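You operate a simulated robot arm through the tools that you are given. There is no shell and no other tool. Be economical: measure what you need, move in short steps, check, and stop when the job is done.

You run a simulated robot arm. Do the job below in one go: nothing can be reset, and whatever is moved stays where it is left.

Task
Take the glass from the top of the low shelf and put it on the card pack on the top of the low shelf.
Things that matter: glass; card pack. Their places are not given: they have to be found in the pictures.

Only the result counts: the job must be done as asked and must still hold three seconds after the hand-in. Knocking over, shifting, dropping, spilling or breaking anything else fails it.

Robot
A 6-joint arm with a two-finger parallel gripper, fixed in place. Base frame: the origin is at the foot of the arm, x ahead of it, y to its left, z up; the work surface is at about z = 860. Units: mm, degrees, N and s.
With the tool pointing down near the work surface it reaches from about 260 to 680 mm from the base axis. Its first joint turns from -66.0 to 66.0 degrees. Payload 2.9 kg.
Tool frame: the origin (TCP) lies between the finger pads and is the grasp point; the fingertips stand 30 mm ahead of it; z points along the fingers, y is the line along which they close. The gripper opens to 110 mm. The fingers are 20 mm wide and 10 mm thick; the gripper's body (48 by 112 mm) begins 55 mm behind the TCP.
Orientation is that of the tool frame in the base frame, as a unit quaternion [w, x, y, z]. With the fingers straight down and closing along the base's y, the tool's x points along the base's -x, its y along +y and its z along -z.

Tools
- The arm moves only by the tool jog_arm. Its argument "deltas" is a list of rows, each a list of 5 numbers: the gripper command, from -1 (fully open) to 1 (shut), values between in proportion, then the shift along the tool's x, y, z in units of 25 mm (1.0 is 25 mm), then the turn about the tool's z in units of 4 degrees (1.0 is 4 degrees). In form: [[hand, tx, ty, tz, yaw], ...]. A call has 1 to 10 rows; each row shifts and turns the commanded pose from where the row before left it, along the tool's axes as they then stand. A call with a number of a shift or a turn outside -1 to 1 is refused whole. A row lasts 0.2 s, in which the tool goes at most 50 mm and 8.6 degrees; a call with a longer step from one row to the next is refused whole, and so is a gripper value outside its range. A pose out of reach is approached as far as the arm can. The call stops where the force on the tool passes 40 N (or 10 N more than at its start, if that is more) or the arm is blocked; 0.2 s more then pass. The fingers move at their own pace (about 108 mm/s each) and stop on an object; they squeeze with about 30 N. The grip force told is the motor's: it shows also when the fingers shut on nothing. Time passes only in rows, and 0.2 s behind the last, so rows that do not move let the fingers close. It gives the time, the measured TCP pose, the force on the tool (base axes), the opening and the grip force at its end, in the units of the frame above (readings bear some noise).
- Cameras (640 x 400 px; columns grow to the right, rows downward): "scene" is fixed at [83.9, 460.2, 1384.1]; the picture's right is [-0.62, -0.78, 0.00], its down [-0.39, 0.31, -0.87] and it looks along [0.68, -0.54, -0.50] (base axes); focal length 321 px, centre (320, 200). "wrist" rides on the gripper at [72, 17, -103] in the tool frame; the picture's right is [-0.23, 0.97, 0.00], its down [-0.76, -0.18, -0.62] and it looks along [-0.61, -0.14, 0.78] (tool axes); focal length 222 px, centre (320, 200).
- camera(camera): a new picture of that camera. No time passes.
- measure_at(camera, pixels): there is no depth. For up to 12 entries [column, row, z] of the newest picture of that camera ("zoom" is the newest enlarged one), the place [x, y] in the base frame at which the ray of that pixel passes the height z, good to about 3 mm, but the place of the scene camera against the robot may be out by one fixed shift of up to 25 mm in any direction. No time passes.
- inspect(camera, box): a new picture of the part [left, top, right, bottom] of that camera's present view, enlarged. No time passes.
- hand_in(): hands the job in; it is judged then, once.

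Work in short steps. Measure before you move; look again where a grasp or a placing could have gone wrong, and mend it. You have 60 turns and 22 pictures in all, those below and enlarged ones among them. Open the gripper and draw the arm clear of the work before you hand the job in, unless the task says otherwise; then end with one line.

The tools are called after "Request:" as a command line: name --pt "numbers of a row" for each row, then --argument value for the rest, lists and objects as JSON in quotes. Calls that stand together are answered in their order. jog_arm: Moves the arm, as the interface text tells. Its arguments: {"type":"object","properties":{"deltas":{"type":"array"}},"required":["deltas"]} The other tools are called the same way: camera (camera) takes a picture; measure_at (camera, pixels) gives the place at which the rays of pixels pass given heights; inspect (camera, box) takes an enlarged picture of a part of a camera's view; hand_in () hands the job in.

At the start:

```text
t: 0.0
tool_pos: [462.5, 162.2, 1172.4]
ee_rot: [0.0, 0.0, 1.0, -0.001]
ft_force: [-0.4, -0.1, -0.5]
gripper_width: 110.0
grip_force: 0.0
```

scene: 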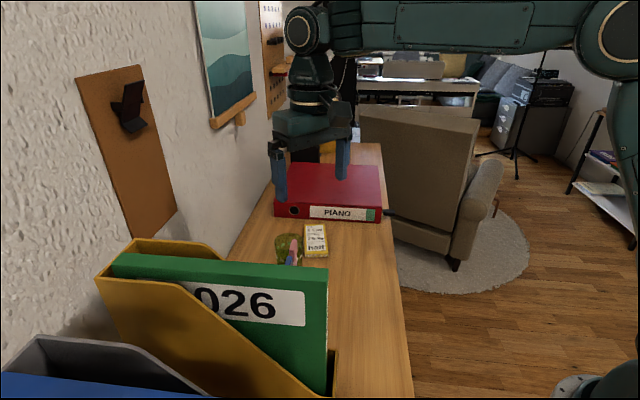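
wrist: 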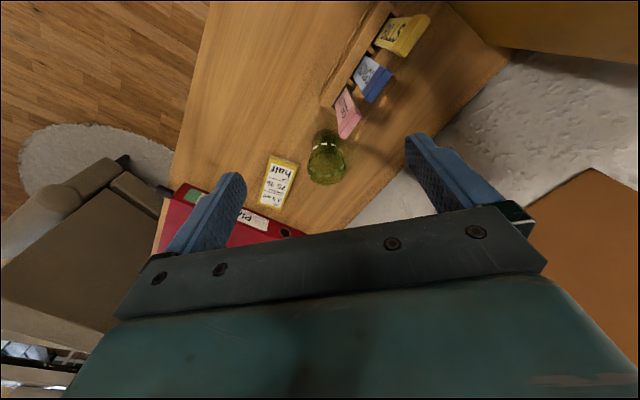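

The wrist picture shows a green glass near (327,160) and a yellow-white box near (278,183). I'll enlarge both views.

Request:
inspect --camera "wrist" --box '[220, 90, 400, 230]'

Request:
inspect --camera "scene" --box '[240, 180, 400, 280]'

```text
2.86 times, centred on (310, 160) of wrist
```

zoom: 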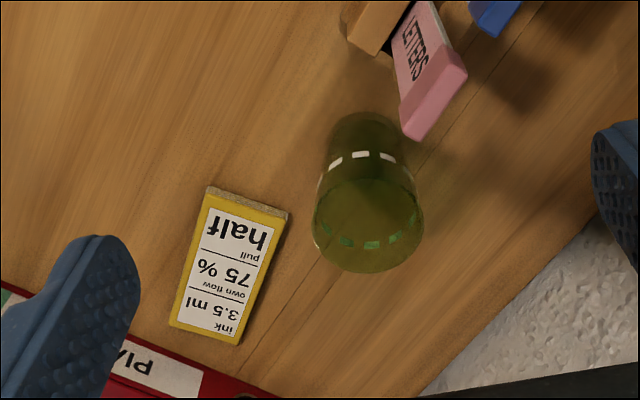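

```text
4.00 times, centred on (320, 230) of scene
```

zoom: 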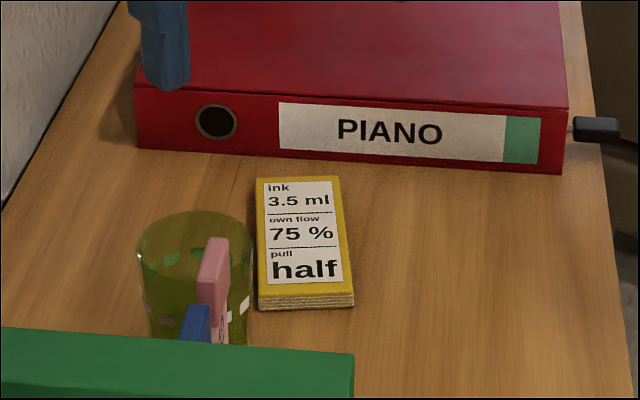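

Pack top corners in the wrist view are about (271,158), (298,165), (282,210) and (257,204), and the glass rim centre is about (326,169) with its base near (327,141). I'll measure these at several candidate heights, and some scene pixels for comparison.

Request:
measure_at --camera "wrist" --pixels '[[271.5, 158.3, 875], [297.8, 165.3, 875], [282, 210, 875], [257.5, 203.8, 875], [326.8, 140.8, 860], [326.5, 168.8, 940], [307.2, 168.8, 940], [346, 168.8, 940], [326.5, 185.2, 940], [326.8, 129.5, 860], [338, 137, 940], [338, 137, 860]]'

Request:
measure_at --camera "scene" --pixels '[[304.5, 225, 875], [325, 224.5, 875], [328, 254, 875], [304.5, 254, 875], [288.5, 240, 940], [274, 244, 940], [303, 244, 940]]'

```text
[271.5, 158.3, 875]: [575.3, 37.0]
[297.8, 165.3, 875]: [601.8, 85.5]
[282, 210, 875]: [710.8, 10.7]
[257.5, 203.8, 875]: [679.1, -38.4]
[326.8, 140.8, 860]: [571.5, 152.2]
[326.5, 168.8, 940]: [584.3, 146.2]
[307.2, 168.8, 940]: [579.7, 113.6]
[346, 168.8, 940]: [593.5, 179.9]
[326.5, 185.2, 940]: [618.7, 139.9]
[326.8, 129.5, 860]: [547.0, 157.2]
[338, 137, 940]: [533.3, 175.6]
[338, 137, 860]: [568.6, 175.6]
```

```text
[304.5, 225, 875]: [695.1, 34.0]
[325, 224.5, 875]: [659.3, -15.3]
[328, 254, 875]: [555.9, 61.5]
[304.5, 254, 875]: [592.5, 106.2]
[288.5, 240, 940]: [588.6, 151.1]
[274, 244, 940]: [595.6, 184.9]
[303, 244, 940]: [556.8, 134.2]
```

At z=875 both views give a pack about 55 x 128 mm, and the glass is near (575,152). To fix the heights by parallax, I'll move the wrist camera 100 mm down and 60 mm toward -y, staying clear of everything.

Request:
jog_arm --pt "-1 0 -0.6 1 0" --pt "-1 0 -0.6 1 0" --pt "-1 0 -0.6 1 0" --pt "-1 0 -0.6 1 0" --pt "-1 0 0 0 0"

Request:
inspect --camera "wrist" --box '[200, 60, 440, 210]'

```text
t: 1.2
tool_pos: [463.8, 103.8, 1071.3]
ee_rot: [-0.001, 0.0, 1.0, -0.001]
ft_force: [0.0, -0.4, -0.3]
gripper_width: 109.9
grip_force: 0.1
```

```text
2.67 times, centred on (320, 135) of wrist
```

zoom: 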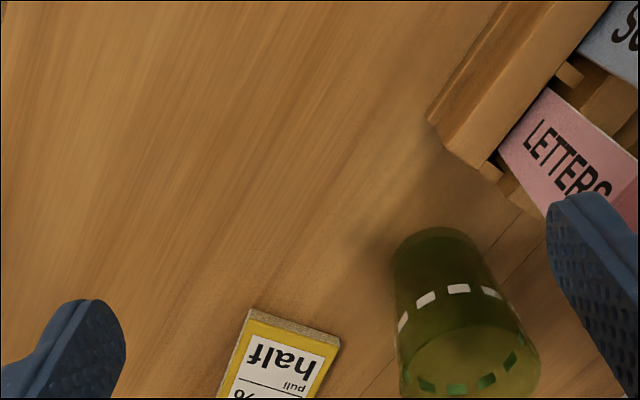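

The near end of the pack is at zoom (248,322)-(335,348), with its foot at (253,308)-(340,340), and the glass base is at about (435,245). I'll measure these and take the full frame to see the rim.

Request:
measure_at --camera "zoom" --pixels '[[247, 322, 875], [335, 348, 875], [247, 322, 865], [335, 348, 865], [253, 308, 860], [340, 340, 860], [435, 228, 860], [393, 255, 860], [478, 250, 860], [428, 120, 860], [545, 212, 920], [500, 140, 920]]'

Request:
camera --camera "wrist"

```text
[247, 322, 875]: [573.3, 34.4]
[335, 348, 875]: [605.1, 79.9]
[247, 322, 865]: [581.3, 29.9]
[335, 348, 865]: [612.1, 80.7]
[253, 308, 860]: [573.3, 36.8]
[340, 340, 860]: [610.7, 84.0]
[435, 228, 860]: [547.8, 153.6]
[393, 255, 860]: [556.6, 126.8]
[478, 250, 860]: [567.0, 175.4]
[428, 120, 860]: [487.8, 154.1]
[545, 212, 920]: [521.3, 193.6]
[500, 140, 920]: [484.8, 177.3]
```

```text
16 pictures are left
```

wrist: 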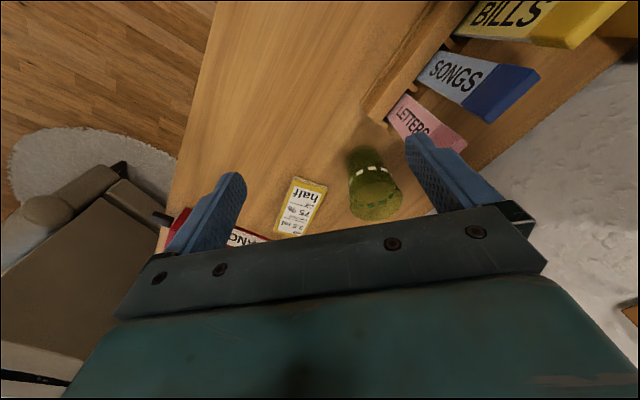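

The pack top is at about z=875, since both views agree there. Next I'll enlarge the glass and the rest of the pack to get the rim and the pack's far end.

Request:
inspect --camera "wrist" --box '[250, 130, 442, 250]'

```text
3.33 times, centred on (346, 190) of wrist
```

zoom: 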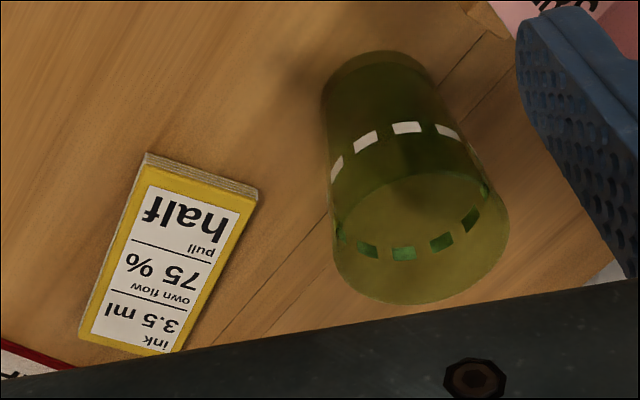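

Rim ellipse: about (333..510, 170..305), centre (421,238). I'll measure it at several heights, along with the base and the pack corners.

Request:
measure_at --camera "zoom" --pixels '[[421, 238, 940], [421, 238, 950], [421, 238, 960], [333, 240, 950], [510, 235, 950], [420, 305, 950], [418, 170, 950], [378, 51, 860], [322, 95, 860], [434, 85, 860], [172, 355, 875], [80, 335, 875]]'

```text
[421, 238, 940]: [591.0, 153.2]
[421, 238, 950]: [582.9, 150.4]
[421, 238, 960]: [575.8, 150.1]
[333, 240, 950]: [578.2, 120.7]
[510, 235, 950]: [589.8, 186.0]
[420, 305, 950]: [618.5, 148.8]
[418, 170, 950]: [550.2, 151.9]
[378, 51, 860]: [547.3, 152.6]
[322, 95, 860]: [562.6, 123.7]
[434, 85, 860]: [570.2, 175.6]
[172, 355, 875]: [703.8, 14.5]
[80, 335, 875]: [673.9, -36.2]
```

By comparing the two views, the standing cards top out near z≈1030-1045 around (490,180). That is much taller than I assumed, so I'll raise the arm before any sideways travel. The glass is at (575,150), with its rim at about 957. I'll go up 100 mm, then over the glass, and measure the red binder's edge in the scene view.

Request:
jog_arm --pt "-0.7 0 0 -1 0" --pt "-0.7 0 0 -1 0" --pt "-0.7 0 0 -1 0" --pt "-0.7 0 0 -1 0" --pt "-0.7 -0.89 0.37 0 0" --pt "-0.7 -0.89 0.37 0 0" --pt "-0.7 -0.89 0.37 0 0" --pt "-0.7 -0.89 0.37 0 0" --pt "-0.7 -0.89 0.37 0 0" --pt "-0.7 0 0 0 0"

Request:
measure_at --camera "scene" --pixels '[[273.8, 217, 860], [380.5, 223, 860], [273.4, 201, 900], [381.5, 208, 900]]'

```text
t: 3.4
tool_pos: [573.2, 148.9, 1174.5]
ee_rot: [-0.001, -0.001, 1.0, -0.001]
ft_force: [-0.4, 0.2, -0.3]
gripper_width: 93.4
grip_force: 0.0
```

```text
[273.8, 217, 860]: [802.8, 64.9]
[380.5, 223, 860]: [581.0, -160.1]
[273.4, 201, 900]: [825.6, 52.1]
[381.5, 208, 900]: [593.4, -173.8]
```

The binder's edge is about 110 mm from the pack centre, so there is plenty of room. Now I'll yaw +60° at height, which turns the wrist camera and fingers away from the tall cards.

Request:
jog_arm --pt "-0.7 0 0 0 1" --pt "-0.7 0 0 0 1" --pt "-0.7 0 0 0 1" --pt "-0.7 0 0 0 1" --pt "-0.7 0 0 0 1" --pt "-0.7 0 0 0 1" --pt "-0.7 0 0 0 1" --pt "-0.7 0 0 0 1" --pt "-0.7 0 0 0 1" --pt "-0.7 0 0 0 1"

Request:
jog_arm --pt "-0.7 0 0 0 1" --pt "-0.7 0 0 0 1" --pt "-0.7 0 0 0 1" --pt "-0.7 0 0 0 1" --pt "-0.7 0 0 0 1" --pt "-0.7 0 0 0 0"

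Request:
camera --camera "wrist"

Request:
camera --camera "scene"

```text
t: 5.6
tool_pos: [573.8, 149.3, 1172.9]
ee_rot: [0.0, 0.341, 0.94, 0.0]
ft_force: [-0.3, 0.6, -0.3]
gripper_width: 93.3
grip_force: 0.1
```

```text
t: 7.0
tool_pos: [573.2, 150.5, 1171.9]
ee_rot: [0.0, 0.499, 0.866, 0.0]
ft_force: [-0.1, -0.2, -0.3]
gripper_width: 93.5
grip_force: 0.1
```

```text
14 pictures are left
```

wrist: 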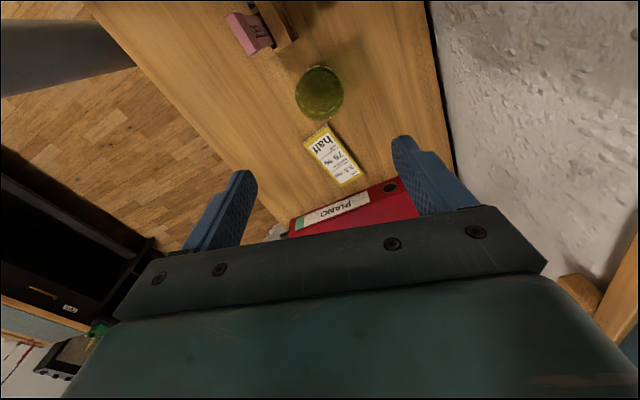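

```text
13 pictures are left
```

scene: 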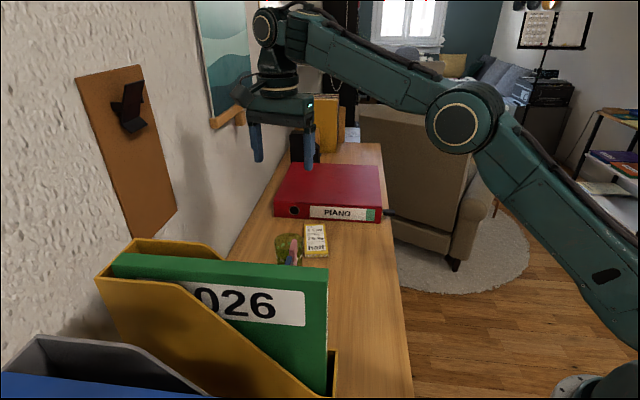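

The glass shows at (319,93) in this view. I'll enlarge it for a third, independent fix of the glass and pack positions.

Request:
inspect --camera "wrist" --box '[220, 40, 412, 200]'

```text
2.50 times, centred on (316, 120) of wrist
```

zoom: 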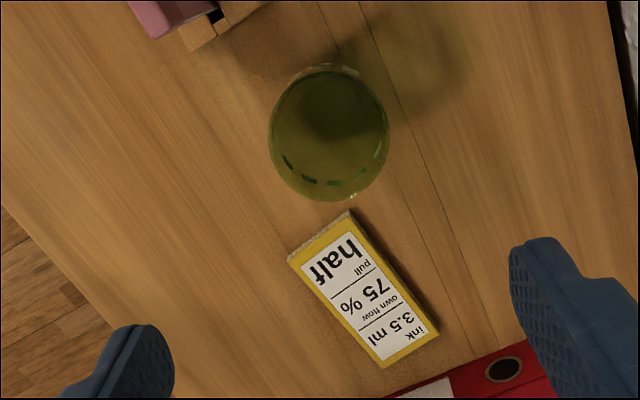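

Rim: left 268, right 390, top ~66, bottom 202, so the centre is about (329,134). Pack top corners are (289,262), (350,217), (438,333) and (382,366).

Request:
measure_at --camera "zoom" --pixels '[[329, 134, 957], [329, 66, 957], [329, 202, 957], [268, 134, 957], [390, 134, 957], [289, 262, 875], [350, 217, 875], [438, 333, 875], [382, 366, 875]]'

```text
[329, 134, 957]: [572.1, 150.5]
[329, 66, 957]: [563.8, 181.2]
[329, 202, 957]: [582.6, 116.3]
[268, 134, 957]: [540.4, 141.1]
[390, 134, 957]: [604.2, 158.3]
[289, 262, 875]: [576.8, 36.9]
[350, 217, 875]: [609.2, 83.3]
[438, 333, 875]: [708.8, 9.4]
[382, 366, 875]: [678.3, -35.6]
```

The glass centre is at (573,150), directly below the TCP. I'll descend 175 mm in steps, then check before straddling it.

Request:
jog_arm --pt "-0.7 0 0 1 0" --pt "-0.7 0 0 1 0" --pt "-0.7 0 0 1 0" --pt "-0.7 0 0 1 0" --pt "-0.7 0 0 1 0" --pt "-0.7 0 0 1 0" --pt "-0.7 0 0 0.5 0" --pt "-0.7 0 0 0 0"

Request:
camera --camera "wrist"

Request:
inspect --camera "scene" --box '[220, 140, 380, 280]'

```text
t: 8.8
tool_pos: [573.4, 150.9, 1009.3]
ee_rot: [0.0, 0.5, 0.866, 0.0]
ft_force: [0.5, 0.9, 0.3]
gripper_width: 93.5
grip_force: 0.0
```

```text
11 pictures are left
```

wrist: 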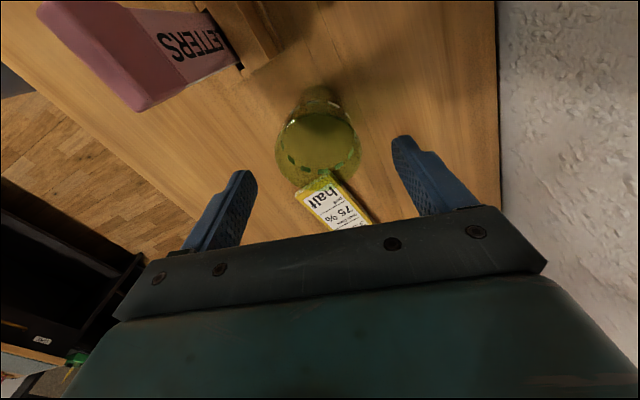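

```text
2.86 times, centred on (300, 210) of scene
```

zoom: 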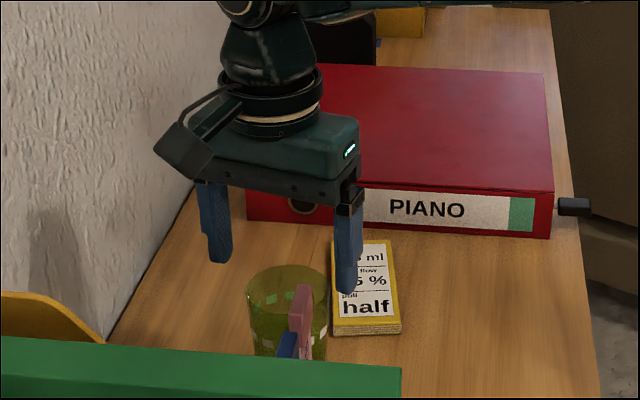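

Both fingers are over the glass with clearance on each side, and the pink card stays about 35 mm from the gripper body. I'll descend the remaining 92 mm gently.

Request:
jog_arm --pt "-0.7 0 0 0.6 0" --pt "-0.7 0 0 0.6 0" --pt "-0.7 0 0 0.6 0" --pt "-0.7 0 0 0.6 0" --pt "-0.7 0 0 0.6 0" --pt "-0.7 0 0 0.6 0" --pt "-0.7 0 0 0.1 0" --pt "-0.7 0 0 0 0"

Request:
camera --camera "wrist"

```text
t: 10.6
tool_pos: [572.0, 150.6, 918.4]
ee_rot: [0.0, 0.501, 0.866, 0.0]
ft_force: [0.6, -0.1, -0.6]
gripper_width: 93.3
grip_force: 0.0
```

```text
9 pictures are left
```

wrist: 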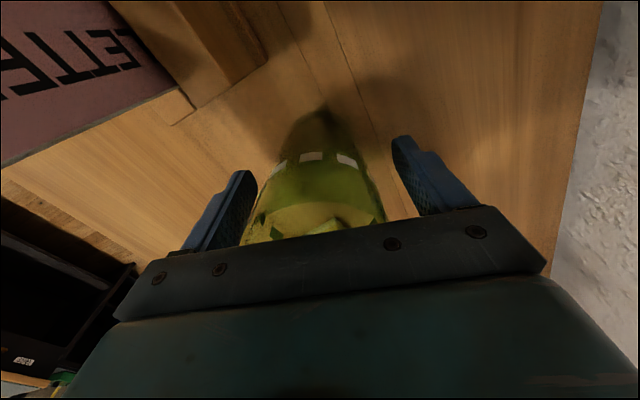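

The glass is between the pads. I'll close the fingers and let them settle.

Request:
jog_arm --pt "0 0 0 0 0" --pt "0.5 0 0 0 0" --pt "1 0 0 0 0" --pt "1 0 0 0 0" --pt "1 0 0 0 0"

```text
t: 11.8
tool_pos: [573.0, 149.2, 917.4]
ee_rot: [0.0, 0.5, 0.866, 0.0]
ft_force: [-0.7, -0.7, -0.3]
gripper_width: 61.4
grip_force: 29.7
```

The grip holds at 61.4 mm and 29.7 N. I'll lift 75 mm straight up and check.

Request:
jog_arm --pt "1 0 0 -0.4 0" --pt "1 0 0 -0.6 0" --pt "1 0 0 -0.7 0" --pt "1 0 0 -0.7 0" --pt "1 0 0 -0.6 0" --pt "1 0 0 0 0"

Request:
inspect --camera "scene" --box '[220, 140, 380, 280]'

```text
t: 13.2
tool_pos: [571.5, 148.4, 992.0]
ee_rot: [0.0, 0.501, 0.865, 0.001]
ft_force: [-0.5, 0.3, -1.3]
gripper_width: 61.2
grip_force: 30.0
```

```text
2.86 times, centred on (300, 210) of scene
```

zoom: 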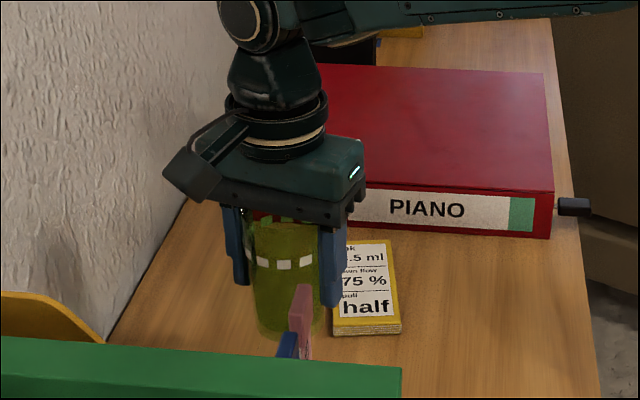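

The glass is held upright and clear. I'll carry it to above the pack centre at (641.5,23.3), which is 144 mm along tool -x and about 3 mm along -y.

Request:
jog_arm --pt "1 -0.4 -0.01 0 0" --pt "1 -0.7 -0.02 0 0" --pt "1 -0.8 -0.02 0 0" --pt "1 -0.8 -0.02 0 0" --pt "1 -0.8 -0.02 0 0" --pt "1 -0.8 -0.02 0 0" --pt "1 -0.7 0 0 0" --pt "1 -0.5 0 0 0" --pt "1 -0.25 0 0 0" --pt "1 0 0 0 0"

Request:
camera --camera "wrist"

Request:
inspect --camera "scene" --box '[220, 140, 380, 280]'

```text
t: 15.4
tool_pos: [641.0, 23.3, 993.2]
ee_rot: [0.0, 0.5, 0.866, 0.0]
ft_force: [0.3, -0.6, -2.0]
gripper_width: 61.0
grip_force: 30.5
```

```text
7 pictures are left
```

wrist: 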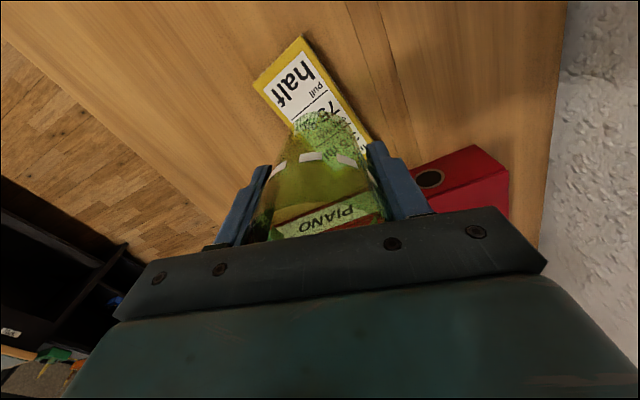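

```text
2.86 times, centred on (300, 210) of scene
```

zoom: 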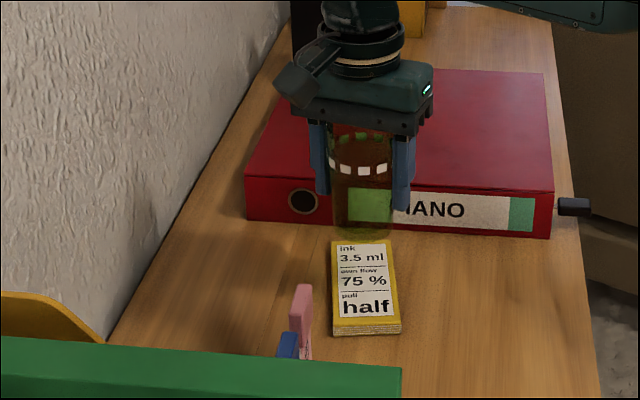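

The glass is above the pack. I'll lower it 50 mm and re-verify alignment before contact, which I expect near TCP z≈933.

Request:
jog_arm --pt "1 0 0 0.5 0" --pt "1 0 0 0.5 0" --pt "1 0 0 0.5 0" --pt "1 0 0 0.3 0" --pt "1 0 0 0.2 0" --pt "1 0 0 0 0"

Request:
inspect --camera "wrist" --box '[200, 20, 440, 230]'

Request:
inspect --camera "scene" --box '[260, 170, 380, 270]'

```text
t: 16.8
tool_pos: [641.5, 24.5, 941.9]
ee_rot: [0.0, 0.5, 0.866, 0.001]
ft_force: [-0.5, -0.3, -1.9]
gripper_width: 61.1
grip_force: 29.9
```

```text
1.90 times, centred on (320, 125) of wrist
```

zoom: 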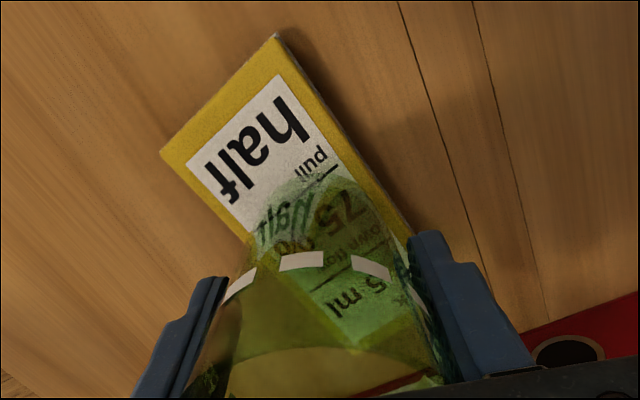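

```text
4.00 times, centred on (320, 220) of scene
```

zoom: 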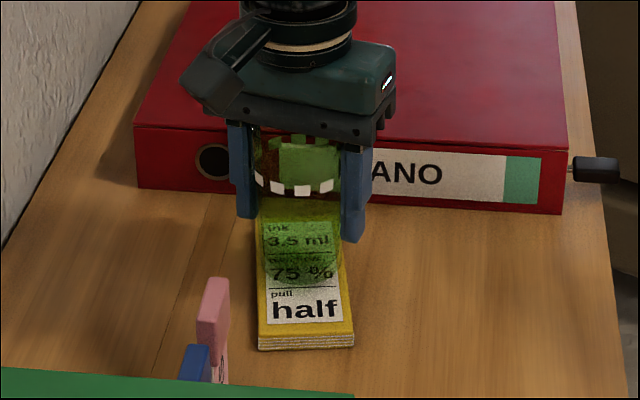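

The glass is centred across the pack's width. I'll lower it in small steps and watch the force.

Request:
jog_arm --pt "1 0 0 0.08 0" --pt "1 0 0 0.08 0" --pt "1 0 0 0.04 0" --pt "1 0 0 0.04 0" --pt "1 0 0 0 0"

```text
t: 18.0
tool_pos: [641.0, 23.3, 938.1]
ee_rot: [0.0, 0.501, 0.866, 0.0]
ft_force: [-1.4, 0.7, -1.1]
gripper_width: 61.5
grip_force: 30.3
```

No clear contact yet (Fz -1.1). I'll continue down in 1 mm steps.

Request:
jog_arm --pt "1 0 0 0.04 0" --pt "1 0 0 0.04 0" --pt "1 0 0 0 0"

Request:
jog_arm --pt "1 0 0 0.04 0" --pt "1 0 0 0 0"

```text
t: 18.8
tool_pos: [641.2, 24.0, 936.2]
ee_rot: [0.0, 0.499, 0.866, 0.0]
ft_force: [-0.8, 0.4, -2.2]
gripper_width: 61.7
grip_force: 29.9
```

```text
t: 19.4
tool_pos: [641.9, 23.0, 934.2]
ee_rot: [0.0, 0.5, 0.866, 0.0]
ft_force: [0.2, 0.0, -2.6]
gripper_width: 61.4
grip_force: 29.6
```

Still hanging free (Fz -2.6). I'll take further 1 mm steps.

Request:
jog_arm --pt "1 0 0 0.04 0" --pt "1 0 0 0 0"

Request:
jog_arm --pt "1 0 0 0.04 0" --pt "1 0 0 0 0"

```text
t: 20.0
tool_pos: [642.3, 22.8, 932.4]
ee_rot: [0.0, 0.5, 0.866, 0.0]
ft_force: [0.0, 0.3, -1.1]
gripper_width: 61.3
grip_force: 29.9
```

```text
t: 20.6
tool_pos: [641.5, 23.8, 932.2]
ee_rot: [0.0, 0.5, 0.866, 0.0]
ft_force: [-0.4, 0.9, -2.1]
gripper_width: 61.1
grip_force: 30.3
```

Request:
jog_arm --pt "1 0 0 0.04 0" --pt "1 0 0 0 0"

Request:
jog_arm --pt "1 0 0 0.04 0" --pt "1 0 0 0 0"

Request:
inspect --camera "scene" --box '[280, 190, 360, 250]'

```text
t: 21.2
tool_pos: [642.5, 24.5, 931.5]
ee_rot: [0.001, 0.5, 0.866, 0.0]
ft_force: [-1.1, 0.6, 2.9]
gripper_width: 61.6
grip_force: 30.1
```

```text
t: 21.8
tool_pos: [642.7, 24.6, 931.6]
ee_rot: [0.0, 0.5, 0.866, -0.001]
ft_force: [-1.6, 0.1, 10.2]
gripper_width: 61.0
grip_force: 29.4
```

```text
6.67 times, centred on (320, 220) of scene
```

zoom: 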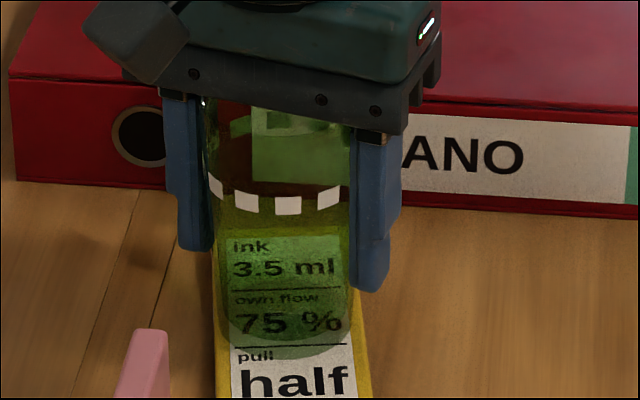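

The glass is on the pack, with Fz at +10 N. I'll relieve 1 mm of pressure, then open gradually to about 88 mm.

Request:
jog_arm --pt "1 0 0 -0.04 0" --pt "1 0 0 0 0" --pt "-0.15 0 0 0 0" --pt "-0.3 0 0 0 0" --pt "-0.6 0 0 0 0" --pt "-0.6 0 0 0 0"

Request:
inspect --camera "scene" --box '[260, 170, 380, 270]'

```text
t: 23.2
tool_pos: [644.2, 24.0, 931.2]
ee_rot: [0.0, 0.5, 0.866, 0.001]
ft_force: [0.4, -0.2, 0.0]
gripper_width: 87.9
grip_force: 0.0
```

```text
4.00 times, centred on (320, 220) of scene
```

zoom: 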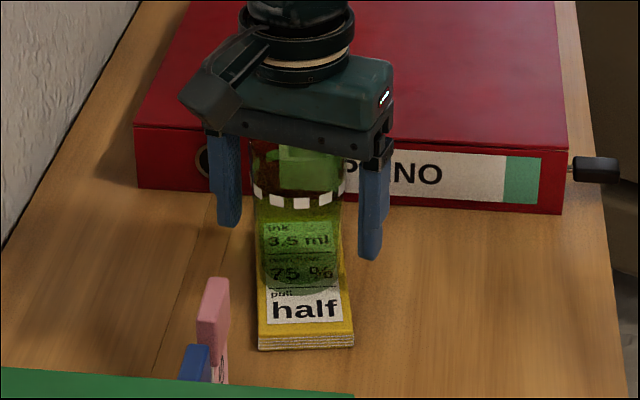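

The fingers are free on both sides and the glass stands on the pack. I'll retract straight up 200 mm.

Request:
jog_arm --pt "-0.6 0 0 -0.4 0" --pt "-0.6 0 0 -0.6 0" --pt "-0.6 0 0 -1 0" --pt "-0.6 0 0 -1 0" --pt "-0.6 0 0 -1 0" --pt "-0.6 0 0 -1 0" --pt "-0.6 0 0 -1 0" --pt "-0.6 0 0 -1 0" --pt "-0.6 0 0 -1 0" --pt "-0.6 0 0 0 0"

Request:
inspect --camera "scene" --box '[240, 150, 400, 280]'

```text
t: 25.4
tool_pos: [628.4, 24.1, 1123.8]
ee_rot: [-0.001, 0.5, 0.866, -0.001]
ft_force: [-0.5, 0.2, 0.3]
gripper_width: 88.1
grip_force: 0.1
out of reach, approached as far as the arm can: row 8, 9
```

```text
3.08 times, centred on (320, 215) of scene
```

zoom: 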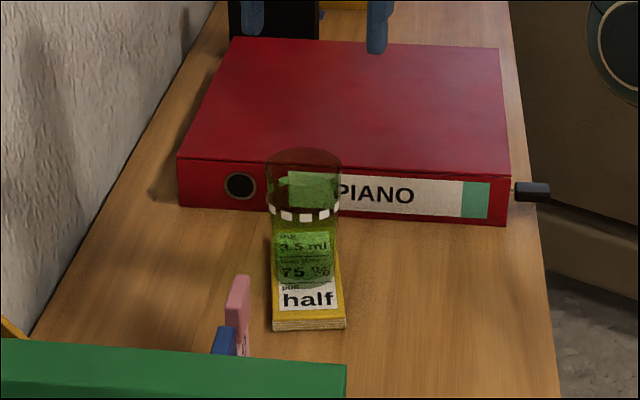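

The glass stands upright on the card pack, nothing else has moved, and the arm is clear with the gripper open. I'm handing it in.

Request:
hand_in

```text
The job is handed in.
```

The glass is standing upright on the card pack on top of the low shelf; the final picture shows nothing else disturbed, and the job is handed in with the gripper open and the arm clear.
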